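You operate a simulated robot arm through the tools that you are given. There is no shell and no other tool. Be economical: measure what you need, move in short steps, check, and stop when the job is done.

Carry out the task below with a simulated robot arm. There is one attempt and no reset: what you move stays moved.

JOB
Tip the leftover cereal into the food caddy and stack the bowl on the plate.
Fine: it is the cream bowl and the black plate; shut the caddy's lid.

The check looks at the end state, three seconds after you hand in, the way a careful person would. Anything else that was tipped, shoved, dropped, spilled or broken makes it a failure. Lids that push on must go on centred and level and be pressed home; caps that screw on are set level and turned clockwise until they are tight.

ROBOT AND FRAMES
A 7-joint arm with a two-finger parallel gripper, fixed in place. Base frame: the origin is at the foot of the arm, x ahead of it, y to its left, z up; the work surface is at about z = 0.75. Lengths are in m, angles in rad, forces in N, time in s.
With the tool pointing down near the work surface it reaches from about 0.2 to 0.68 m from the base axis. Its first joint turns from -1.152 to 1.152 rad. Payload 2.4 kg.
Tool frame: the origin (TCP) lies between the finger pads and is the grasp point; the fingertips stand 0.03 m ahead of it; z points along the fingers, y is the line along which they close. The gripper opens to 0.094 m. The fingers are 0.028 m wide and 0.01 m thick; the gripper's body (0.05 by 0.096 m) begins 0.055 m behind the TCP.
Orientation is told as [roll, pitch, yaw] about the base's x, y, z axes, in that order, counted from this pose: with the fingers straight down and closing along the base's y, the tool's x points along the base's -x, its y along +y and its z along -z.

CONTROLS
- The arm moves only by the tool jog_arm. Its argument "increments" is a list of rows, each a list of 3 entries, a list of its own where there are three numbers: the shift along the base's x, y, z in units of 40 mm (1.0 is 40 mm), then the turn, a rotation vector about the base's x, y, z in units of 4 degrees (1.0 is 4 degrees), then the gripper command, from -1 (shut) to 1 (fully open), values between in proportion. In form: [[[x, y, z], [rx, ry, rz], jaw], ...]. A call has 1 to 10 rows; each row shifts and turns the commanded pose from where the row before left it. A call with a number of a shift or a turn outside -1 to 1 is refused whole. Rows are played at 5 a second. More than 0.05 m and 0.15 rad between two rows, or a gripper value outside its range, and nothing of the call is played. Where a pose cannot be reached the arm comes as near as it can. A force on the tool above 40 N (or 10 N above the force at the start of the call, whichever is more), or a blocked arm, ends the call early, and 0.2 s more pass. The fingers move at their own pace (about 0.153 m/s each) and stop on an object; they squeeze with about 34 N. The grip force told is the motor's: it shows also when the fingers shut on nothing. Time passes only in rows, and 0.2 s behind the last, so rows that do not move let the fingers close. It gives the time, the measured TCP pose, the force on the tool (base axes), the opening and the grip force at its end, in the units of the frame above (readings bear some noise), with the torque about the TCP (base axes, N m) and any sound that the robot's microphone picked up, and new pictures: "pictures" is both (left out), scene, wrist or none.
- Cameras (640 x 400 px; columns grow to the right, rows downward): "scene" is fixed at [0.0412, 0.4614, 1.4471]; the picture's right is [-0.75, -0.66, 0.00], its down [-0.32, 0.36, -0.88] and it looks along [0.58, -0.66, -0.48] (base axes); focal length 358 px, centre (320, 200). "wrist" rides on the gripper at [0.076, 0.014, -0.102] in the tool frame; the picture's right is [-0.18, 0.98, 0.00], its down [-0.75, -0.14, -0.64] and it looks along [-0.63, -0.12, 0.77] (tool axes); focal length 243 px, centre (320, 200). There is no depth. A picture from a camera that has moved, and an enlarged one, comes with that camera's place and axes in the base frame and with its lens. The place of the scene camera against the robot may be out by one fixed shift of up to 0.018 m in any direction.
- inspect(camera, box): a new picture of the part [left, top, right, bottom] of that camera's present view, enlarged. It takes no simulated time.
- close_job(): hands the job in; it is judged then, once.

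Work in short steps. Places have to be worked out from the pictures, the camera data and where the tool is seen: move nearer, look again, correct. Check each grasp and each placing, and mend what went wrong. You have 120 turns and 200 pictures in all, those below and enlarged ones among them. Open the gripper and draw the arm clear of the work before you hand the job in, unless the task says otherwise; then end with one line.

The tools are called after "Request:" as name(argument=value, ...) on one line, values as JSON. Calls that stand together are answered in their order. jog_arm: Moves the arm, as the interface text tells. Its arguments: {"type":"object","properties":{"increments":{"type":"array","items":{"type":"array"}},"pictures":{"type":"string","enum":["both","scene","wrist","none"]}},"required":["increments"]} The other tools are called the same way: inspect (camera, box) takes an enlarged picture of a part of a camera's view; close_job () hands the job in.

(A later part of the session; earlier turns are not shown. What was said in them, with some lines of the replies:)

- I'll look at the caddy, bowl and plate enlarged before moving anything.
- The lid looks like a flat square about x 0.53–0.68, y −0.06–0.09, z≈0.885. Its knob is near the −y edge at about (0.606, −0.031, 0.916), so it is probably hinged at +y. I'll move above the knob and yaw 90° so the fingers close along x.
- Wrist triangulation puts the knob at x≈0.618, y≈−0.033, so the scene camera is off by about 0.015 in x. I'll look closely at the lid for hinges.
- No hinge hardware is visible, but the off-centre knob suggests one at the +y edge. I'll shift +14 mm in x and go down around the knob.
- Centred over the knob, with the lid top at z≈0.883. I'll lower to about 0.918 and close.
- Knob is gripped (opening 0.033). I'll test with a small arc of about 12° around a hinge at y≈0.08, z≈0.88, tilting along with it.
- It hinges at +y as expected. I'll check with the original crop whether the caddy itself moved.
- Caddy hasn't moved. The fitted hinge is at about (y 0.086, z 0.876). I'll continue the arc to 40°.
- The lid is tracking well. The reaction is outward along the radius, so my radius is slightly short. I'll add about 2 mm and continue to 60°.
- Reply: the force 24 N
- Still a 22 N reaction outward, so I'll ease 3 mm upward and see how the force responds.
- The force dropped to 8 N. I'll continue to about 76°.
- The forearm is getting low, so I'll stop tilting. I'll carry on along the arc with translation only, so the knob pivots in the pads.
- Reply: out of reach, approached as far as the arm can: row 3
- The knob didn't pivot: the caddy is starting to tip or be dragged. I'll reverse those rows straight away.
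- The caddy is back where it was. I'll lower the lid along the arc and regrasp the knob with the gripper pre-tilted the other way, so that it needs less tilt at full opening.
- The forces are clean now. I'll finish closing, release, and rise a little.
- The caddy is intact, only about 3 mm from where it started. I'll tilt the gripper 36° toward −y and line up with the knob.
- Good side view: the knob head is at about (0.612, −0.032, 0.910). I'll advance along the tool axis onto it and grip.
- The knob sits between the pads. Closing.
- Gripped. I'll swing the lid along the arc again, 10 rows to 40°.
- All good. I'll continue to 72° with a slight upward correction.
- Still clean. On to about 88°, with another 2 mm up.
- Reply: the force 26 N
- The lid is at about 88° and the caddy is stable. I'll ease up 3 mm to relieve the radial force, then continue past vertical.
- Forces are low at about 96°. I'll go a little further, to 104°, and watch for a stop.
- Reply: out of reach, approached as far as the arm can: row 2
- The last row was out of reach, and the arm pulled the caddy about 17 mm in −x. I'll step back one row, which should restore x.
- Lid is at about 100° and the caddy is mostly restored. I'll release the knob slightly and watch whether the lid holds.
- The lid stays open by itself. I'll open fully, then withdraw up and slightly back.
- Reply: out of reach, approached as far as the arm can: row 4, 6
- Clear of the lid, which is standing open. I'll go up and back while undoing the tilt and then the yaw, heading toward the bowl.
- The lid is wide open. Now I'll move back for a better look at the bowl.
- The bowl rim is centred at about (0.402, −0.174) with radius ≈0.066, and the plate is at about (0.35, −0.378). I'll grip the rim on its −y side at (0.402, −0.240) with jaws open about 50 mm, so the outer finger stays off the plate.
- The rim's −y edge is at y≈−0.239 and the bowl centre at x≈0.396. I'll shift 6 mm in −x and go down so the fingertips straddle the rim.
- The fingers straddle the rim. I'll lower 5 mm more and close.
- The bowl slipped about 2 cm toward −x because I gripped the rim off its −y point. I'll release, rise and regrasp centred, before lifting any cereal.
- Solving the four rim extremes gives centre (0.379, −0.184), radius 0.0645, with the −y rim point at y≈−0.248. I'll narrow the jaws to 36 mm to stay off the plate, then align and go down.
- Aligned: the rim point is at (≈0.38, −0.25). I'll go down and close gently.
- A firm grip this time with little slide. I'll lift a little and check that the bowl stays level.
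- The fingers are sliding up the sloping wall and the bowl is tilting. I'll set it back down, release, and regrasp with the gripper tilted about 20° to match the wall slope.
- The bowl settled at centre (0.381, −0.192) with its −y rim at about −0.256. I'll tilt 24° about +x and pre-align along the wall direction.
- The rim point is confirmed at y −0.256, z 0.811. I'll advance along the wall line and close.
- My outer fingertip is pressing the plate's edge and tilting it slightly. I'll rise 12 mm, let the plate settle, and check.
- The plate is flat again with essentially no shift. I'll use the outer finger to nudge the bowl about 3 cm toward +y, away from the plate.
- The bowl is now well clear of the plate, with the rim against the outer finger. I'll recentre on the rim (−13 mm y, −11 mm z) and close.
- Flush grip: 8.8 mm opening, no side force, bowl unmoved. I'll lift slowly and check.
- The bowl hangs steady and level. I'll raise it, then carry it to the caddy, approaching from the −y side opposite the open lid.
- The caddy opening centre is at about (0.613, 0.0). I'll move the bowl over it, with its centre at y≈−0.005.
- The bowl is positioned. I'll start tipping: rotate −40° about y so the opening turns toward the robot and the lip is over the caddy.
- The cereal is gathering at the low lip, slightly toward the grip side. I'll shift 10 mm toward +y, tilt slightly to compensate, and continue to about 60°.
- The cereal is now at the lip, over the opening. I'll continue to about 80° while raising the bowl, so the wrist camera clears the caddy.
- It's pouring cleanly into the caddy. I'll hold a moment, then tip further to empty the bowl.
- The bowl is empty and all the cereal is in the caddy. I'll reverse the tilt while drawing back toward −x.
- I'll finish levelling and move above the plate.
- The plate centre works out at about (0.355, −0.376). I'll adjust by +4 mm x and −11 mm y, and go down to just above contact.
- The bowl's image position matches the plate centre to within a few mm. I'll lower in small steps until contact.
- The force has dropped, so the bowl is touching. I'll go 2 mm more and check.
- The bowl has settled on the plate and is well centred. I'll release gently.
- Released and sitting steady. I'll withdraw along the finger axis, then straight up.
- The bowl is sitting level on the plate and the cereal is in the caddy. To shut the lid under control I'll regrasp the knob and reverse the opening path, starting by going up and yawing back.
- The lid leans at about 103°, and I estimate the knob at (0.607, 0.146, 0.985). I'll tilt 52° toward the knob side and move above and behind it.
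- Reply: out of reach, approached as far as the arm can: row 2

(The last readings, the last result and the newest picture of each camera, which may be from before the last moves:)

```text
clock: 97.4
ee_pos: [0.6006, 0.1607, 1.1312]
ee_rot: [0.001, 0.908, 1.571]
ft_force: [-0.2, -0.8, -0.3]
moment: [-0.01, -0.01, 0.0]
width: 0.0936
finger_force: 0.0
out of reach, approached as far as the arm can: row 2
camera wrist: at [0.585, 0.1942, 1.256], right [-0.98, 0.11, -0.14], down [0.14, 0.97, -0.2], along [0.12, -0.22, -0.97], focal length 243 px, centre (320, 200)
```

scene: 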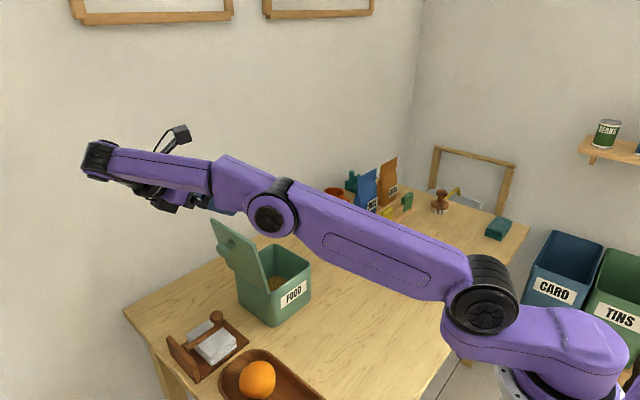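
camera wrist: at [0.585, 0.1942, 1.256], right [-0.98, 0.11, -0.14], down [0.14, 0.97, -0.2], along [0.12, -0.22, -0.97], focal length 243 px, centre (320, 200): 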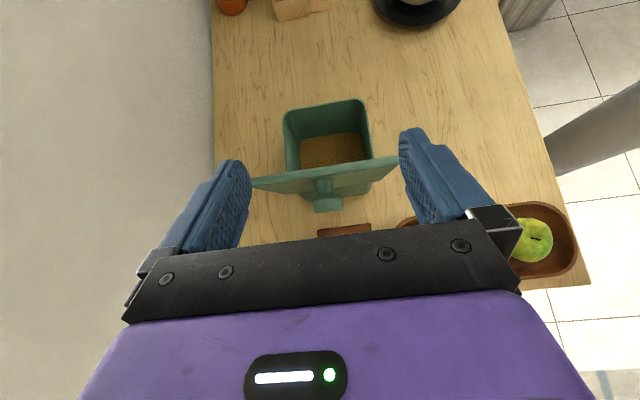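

The knob reads at about (0.611, 0.138). I'll go down along its back side.

Request:
jog_arm(increments=[[[0.08, 0.03, -0.6], [0, 0, 0], 1], [[0.08, 0, -0.7], [0, 0, 0], 1], [[0.05, 0, -0.7], [0, 0, 0], 1], [[0, 0, -0.5], [0, 0, 0], 1], [[0, 0, 0], [0, 0, 0], 1]], pictures="wrist")

Request:
inspect(camera="scene", box=[200, 200, 360, 340])

```text
clock: 98.6
ee_pos: [0.6083, 0.1605, 1.0296]
ee_rot: [0.001, 0.903, 1.573]
ft_force: [0.2, -0.6, 1.1]
moment: [-0.01, 0.01, -0.01]
width: 0.094
finger_force: 0.0
camera wrist: at [0.593, 0.1943, 1.154], right [-0.98, 0.11, -0.14], down [0.14, 0.97, -0.2], along [0.12, -0.21, -0.97], focal length 243 px, centre (320, 200)
```

wrist: 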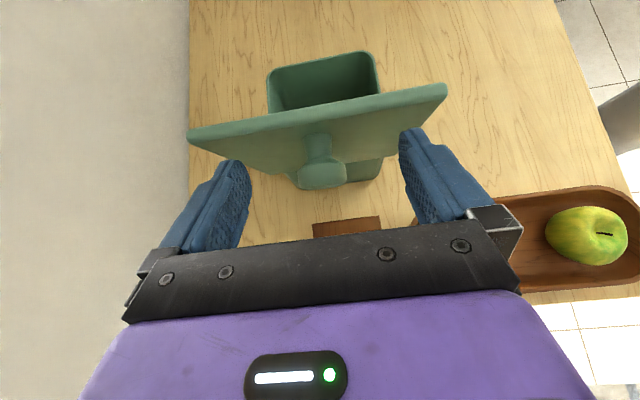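

```text
2.86 times, centred on (280, 270) of scene
camera zoom: at [0.0412, 0.4614, 1.4471], right [-0.75, -0.66, 0.0], down [-0.32, 0.36, -0.88], along [0.58, -0.66, -0.48], focal length 1023 px, centre (434, 0)
```

zoom: 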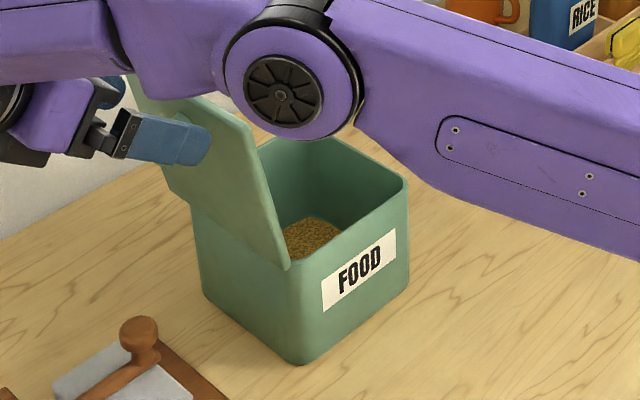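

The knob head is at (0.610, 0.138, 0.985), laterally centred. I'll move in and grip.

Request:
jog_arm(increments=[[[0.04, 0, -0.45], [0, 0, 0], 1], [[0, -0.18, -0.35], [0, 0, 0], 1], [[0, 0, 0], [0, 0, 0], 1], [[0, 0, 0], [0, 0, 0], -0.1], [[0, 0, 0], [0, 0, 0], -1], [[0, 0, 0], [0, 0, 0], -1]], pictures="wrist")

Request:
inspect(camera="scene", box=[200, 200, 360, 340])

```text
clock: 100.0
ee_pos: [0.6098, 0.1542, 0.997]
ee_rot: [0.002, 0.906, 1.572]
ft_force: [1.5, 0.4, -0.1]
moment: [0.1, -0.06, 0.04]
width: 0.0323
finger_force: 33.6
camera wrist: at [0.5949, 0.188, 1.122], right [-0.98, 0.11, -0.14], down [0.14, 0.97, -0.2], along [0.12, -0.21, -0.97], focal length 243 px, centre (320, 200)
```

wrist: 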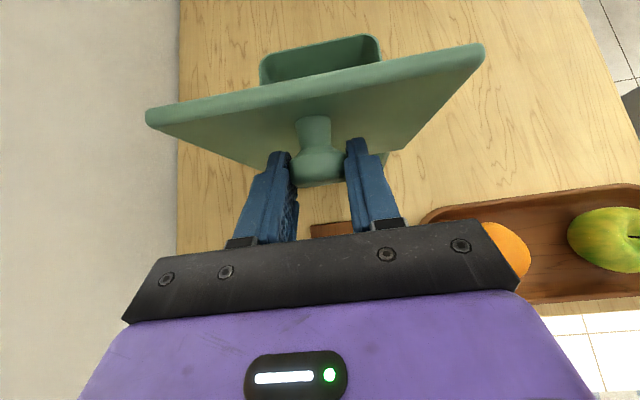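

```text
2.86 times, centred on (280, 270) of scene
camera zoom: at [0.0412, 0.4614, 1.447], right [-0.75, -0.66, 0.0], down [-0.32, 0.36, -0.88], along [0.58, -0.66, -0.48], focal length 1023 px, centre (434, 0)
```

zoom: 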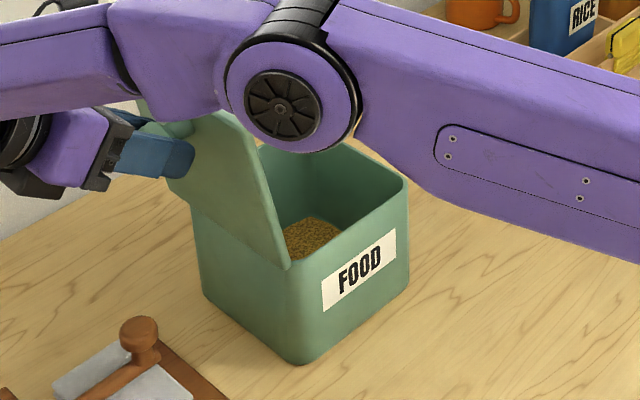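

Gripped cleanly with no residual force. I'll start the closing arc and check the first few steps.

Request:
jog_arm(increments=[[[0, -0.2134, 0.1135], [1, 0, 0], -1], [[0, -0.2208, 0.0983], [1, 0, 0], -1], [[0, -0.2271, 0.0827], [1, 0, 0], -1], [[0, -0.2323, 0.0666], [1, 0, 0], -1], [[0, 0, 0], [0, 0, 0], -1]], pictures="none")

Request:
inspect(camera="scene", box=[200, 200, 360, 340])

```text
clock: 101.2
ee_pos: [0.6078, 0.1196, 1.0147]
ee_rot: [0.0, 0.624, 1.574]
ft_force: [1.6, 1.1, -0.1]
moment: [0.25, -0.03, 0.2]
width: 0.0324
finger_force: 33.8
```

```text
2.86 times, centred on (280, 270) of scene
camera zoom: at [0.0413, 0.4614, 1.447], right [-0.75, -0.66, 0.0], down [-0.32, 0.36, -0.88], along [0.58, -0.66, -0.48], focal length 1023 px, centre (434, 0)
```

zoom: 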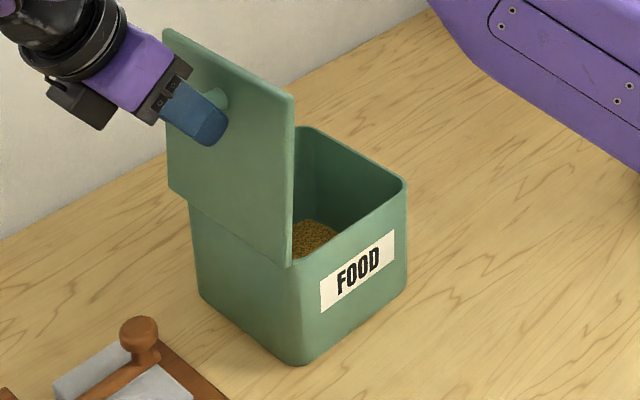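

Tracking perfectly with low forces. I'll continue the arc.

Request:
jog_arm(increments=[[[0, -0.2364, 0.0503], [1, 0, 0], -1], [[0, -0.2393, 0.0336], [1, 0, 0], -1], [[0, -0.2411, 0.0169], [1, 0, 0], -1], [[0, -0.2417, 0], [1, 0, 0], -1], [[0, -0.2411, -0.0169], [1, 0, 0], -1], [[0, -0.2393, -0.0336], [1, 0, 0], -1], [[0, -0.2364, -0.0503], [1, 0, 0], -1], [[0, -0.2323, -0.0666], [1, 0, 0], -1], [[0, 0, 0], [0, 0, 0], -1]], pictures="none")

Request:
inspect(camera="scene", box=[200, 200, 360, 340])

```text
clock: 103.2
ee_pos: [0.6088, 0.0411, 1.0111]
ee_rot: [0.001, 0.069, 1.573]
ft_force: [0.2, 0.4, -5.6]
moment: [-0.25, -0.07, 0.11]
width: 0.0327
finger_force: 34.3
```

```text
2.86 times, centred on (280, 270) of scene
camera zoom: at [0.0413, 0.4614, 1.447], right [-0.75, -0.66, 0.0], down [-0.32, 0.36, -0.88], along [0.58, -0.66, -0.48], focal length 1023 px, centre (434, 0)
```

zoom: 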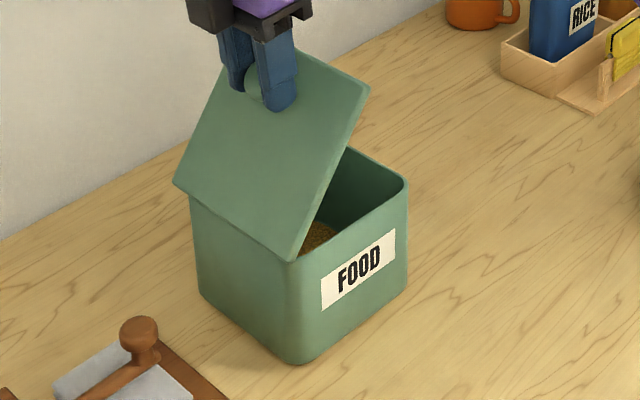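

Good: the lid is near 52°. I'll continue with about 1.5 mm less height.

Request:
jog_arm(increments=[[[0, -0.2271, -0.1], [1, 0, 0], -1], [[0, -0.2208, -0.115], [1, 0, 0], -1], [[0, -0.2134, -0.118], [1, 0, 0], -1], [[0, -0.205, -0.1281], [1, 0, 0], -1], [[0, -0.1955, -0.1421], [1, 0, 0], -1], [[0, -0.1852, -0.1554], [1, 0, 0], -1], [[0, -0.1739, -0.1679], [1, 0, 0], -1], [[0, -0.1617, -0.1796], [1, 0, 0], -1], [[0, 0, 0], [0, 0, 0], -1]], pictures="none")

Request:
inspect(camera="scene", box=[200, 200, 360, 340])

```text
clock: 105.2
ee_pos: [0.6089, -0.0205, 0.9665]
ee_rot: [0.0, -0.49, 1.575]
ft_force: [-1.4, 0.8, -6.2]
moment: [-0.45, 0.05, -0.05]
width: 0.0325
finger_force: 33.6
```

```text
2.86 times, centred on (280, 270) of scene
camera zoom: at [0.0412, 0.4614, 1.4471], right [-0.75, -0.66, 0.0], down [-0.32, 0.36, -0.88], along [0.58, -0.66, -0.48], focal length 1023 px, centre (434, 0)
```

zoom: 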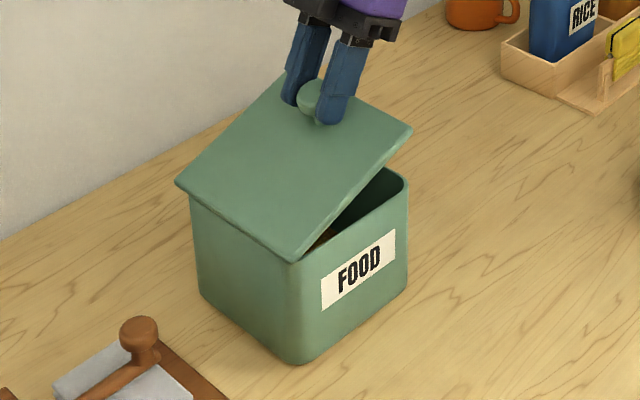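

Request:
jog_arm(increments=[[[0, -0.1488, -0.1905], [1, 0, 0], -1], [[0, -0.1352, -0.2004], [1, 0, 0], -1], [[0, -0.1209, -0.2093], [1, 0, 0], -1], [[0, -0.106, -0.2172], [1, 0, 0], -1], [[0, 0, 0], [0, 0, 0], -1]], pictures="none")

Request:
inspect(camera="scene", box=[200, 200, 360, 340])

```text
clock: 106.4
ee_pos: [0.6099, -0.0419, 0.9327]
ee_rot: [-0.001, -0.77, 1.571]
ft_force: [-0.8, 0.7, -4.3]
moment: [-0.33, 0.1, -0.01]
width: 0.0324
finger_force: 34.5
```

```text
2.86 times, centred on (280, 270) of scene
camera zoom: at [0.0412, 0.4614, 1.447], right [-0.75, -0.66, 0.0], down [-0.32, 0.36, -0.88], along [0.58, -0.66, -0.48], focal length 1023 px, centre (434, 0)
```

zoom: 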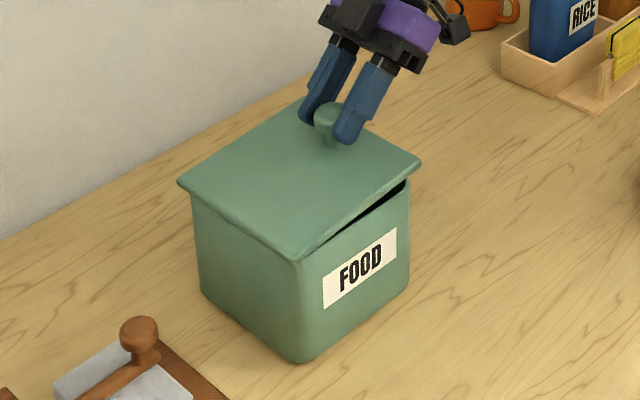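

About 7° left. I'll close gently until the force shows contact.

Request:
jog_arm(increments=[[[0, -0.0905, -0.2241], [1, 0, 0], -1], [[0, -0.037, -0.115], [0.5, 0, 0], -1], [[0, 0, 0], [0, 0, 0], -1]], pictures="none")

Request:
inspect(camera="scene", box=[200, 200, 360, 340])

```text
clock: 107.2
ee_pos: [0.6087, -0.046, 0.9212]
ee_rot: [-0.004, -0.875, 1.573]
ft_force: [1.0, 0.6, -4.5]
moment: [-0.44, 0.06, -0.04]
width: 0.0325
finger_force: 34.0
```

```text
2.86 times, centred on (280, 270) of scene
camera zoom: at [0.0413, 0.4614, 1.447], right [-0.75, -0.66, 0.0], down [-0.32, 0.36, -0.88], along [0.58, -0.66, -0.48], focal length 1023 px, centre (434, 0)
```

zoom: 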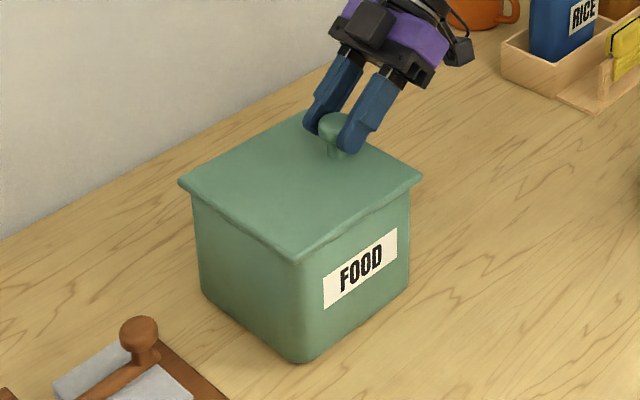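

Request:
jog_arm(increments=[[[0, -0.03, -0.1], [0.5, 0, 0], -1], [[0, -0.01, -0.04], [0.15, 0, 0], -1], [[0, 0, 0], [0, 0, 0], -1]], pictures="none")

```text
clock: 108.0
ee_pos: [0.6084, -0.0483, 0.9174]
ee_rot: [-0.006, -0.923, 1.579]
ft_force: [-3.3, 4.9, 24.1]
moment: [-0.18, 0.1, 0.03]
width: 0.0325
finger_force: 33.6
```

The lid is seated with 24 N of press. I'll ease off slightly, release, and withdraw along the finger axis.

Request:
jog_arm(increments=[[[0, 0, 0.04], [0, 0, 0], -1], [[0, 0, 0], [0, 0, 0], 0], [[0, 0, 0], [0, 0, 0], 1], [[0, 0, 0], [0, 0, 0], 1], [[0, -0.4, 0.3], [0, 0, 0], 1], [[0, -0.6, 0.45], [0, 0, 0], 1], [[0, -0.6, 0.6], [0, 0, 0], 1], [[0, -0.4, 0.8], [0, 0, 0], 1], [[-0.3, -0.2, 0.9], [0, 0, 0], 1]])

Request:
inspect(camera="scene", box=[200, 220, 360, 340])

Request:
inspect(camera="scene", box=[330, 180, 510, 310])

```text
clock: 110.0
ee_pos: [0.599, -0.1359, 1.0425]
ee_rot: [0.002, -0.92, 1.57]
ft_force: [0.4, 0.2, 0.6]
moment: [0.0, 0.0, -0.03]
width: 0.0939
finger_force: 0.1
camera wrist: at [0.5842, -0.2636, 1.0452], right [-0.98, 0.11, 0.15], down [0.14, -0.05, 0.99], along [0.12, 0.99, 0.04], focal length 243 px, centre (320, 200)
```

scene: 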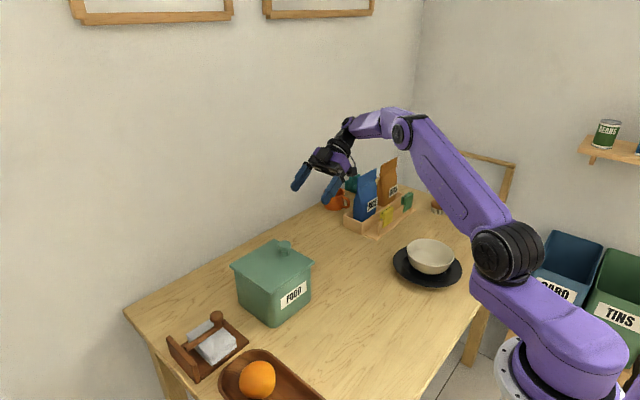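
wrist: 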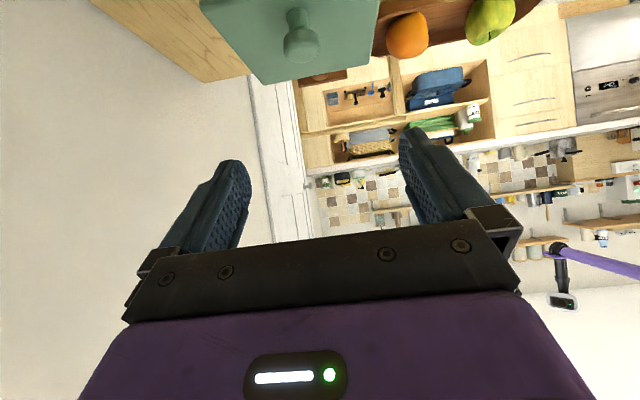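

```text
3.33 times, centred on (280, 280) of scene
camera zoom: at [0.0412, 0.4614, 1.4471], right [-0.75, -0.66, 0.0], down [-0.32, 0.36, -0.88], along [0.58, -0.66, -0.48], focal length 1194 px, centre (453, -67)
```

zoom: 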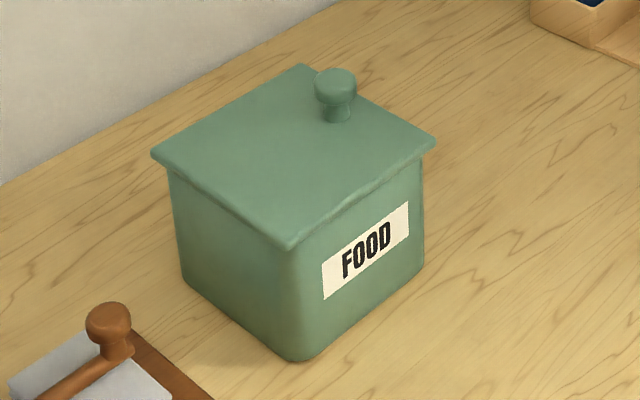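

```text
3.08 times, centred on (420, 245) of scene
camera zoom: at [0.0412, 0.4614, 1.4471], right [-0.75, -0.66, 0.0], down [-0.32, 0.36, -0.88], along [0.58, -0.66, -0.48], focal length 1102 px, centre (12, 62)
```

zoom: 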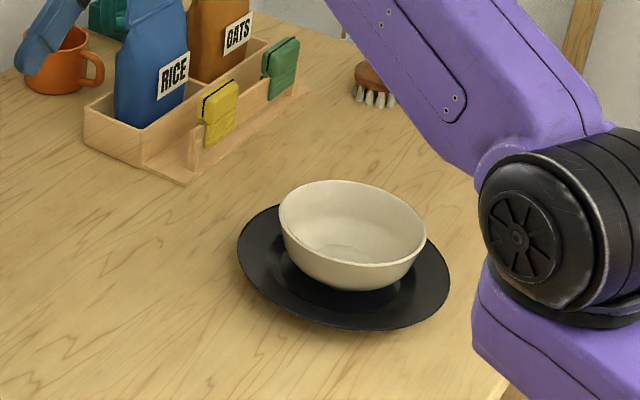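

The lid is shut and everything is in place. I'll check the bowl's inside and the lid seam up close.

Request:
inspect(camera="scene", box=[395, 230, 465, 290])

Request:
inspect(camera="scene", box=[230, 230, 320, 330])

```text
6.67 times, centred on (430, 260) of scene
camera zoom: at [0.0412, 0.4614, 1.4471], right [-0.75, -0.66, 0.0], down [-0.32, 0.36, -0.88], along [0.58, -0.66, -0.48], focal length 2388 px, centre (-413, -200)
```

zoom: 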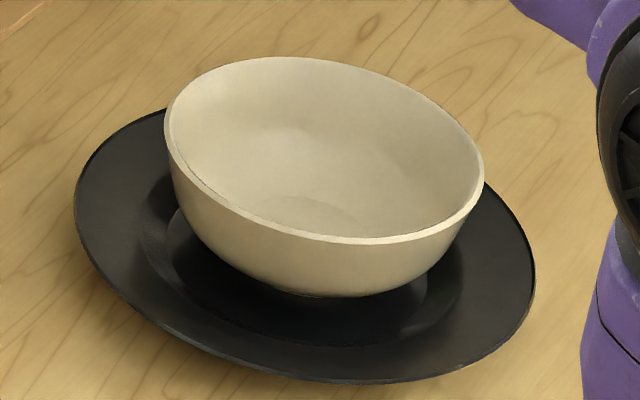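

```text
4.00 times, centred on (275, 280) of scene
camera zoom: at [0.0412, 0.4614, 1.4471], right [-0.75, -0.66, 0.0], down [-0.32, 0.36, -0.88], along [0.58, -0.66, -0.48], focal length 1432 px, centre (500, -120)
```

zoom: 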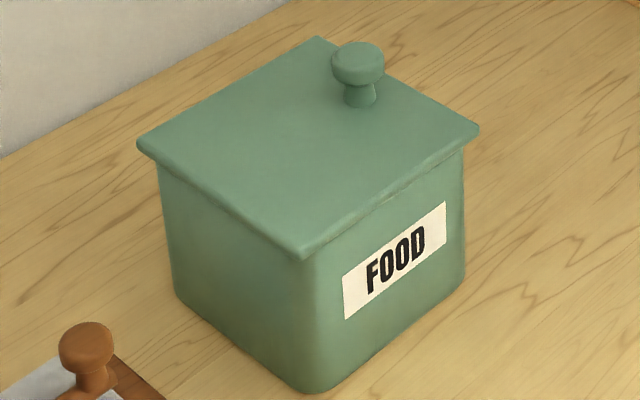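

Bowl empty and level on the plate, lid flush, gripper open and clear, so I'm handing in.

Request:
close_job()

```text
The job is handed in.
```

The cereal is in the food caddy with its lid shut, and the empty cream bowl is sitting level on the black plate; the caddy ended up about 1 cm from where it started.
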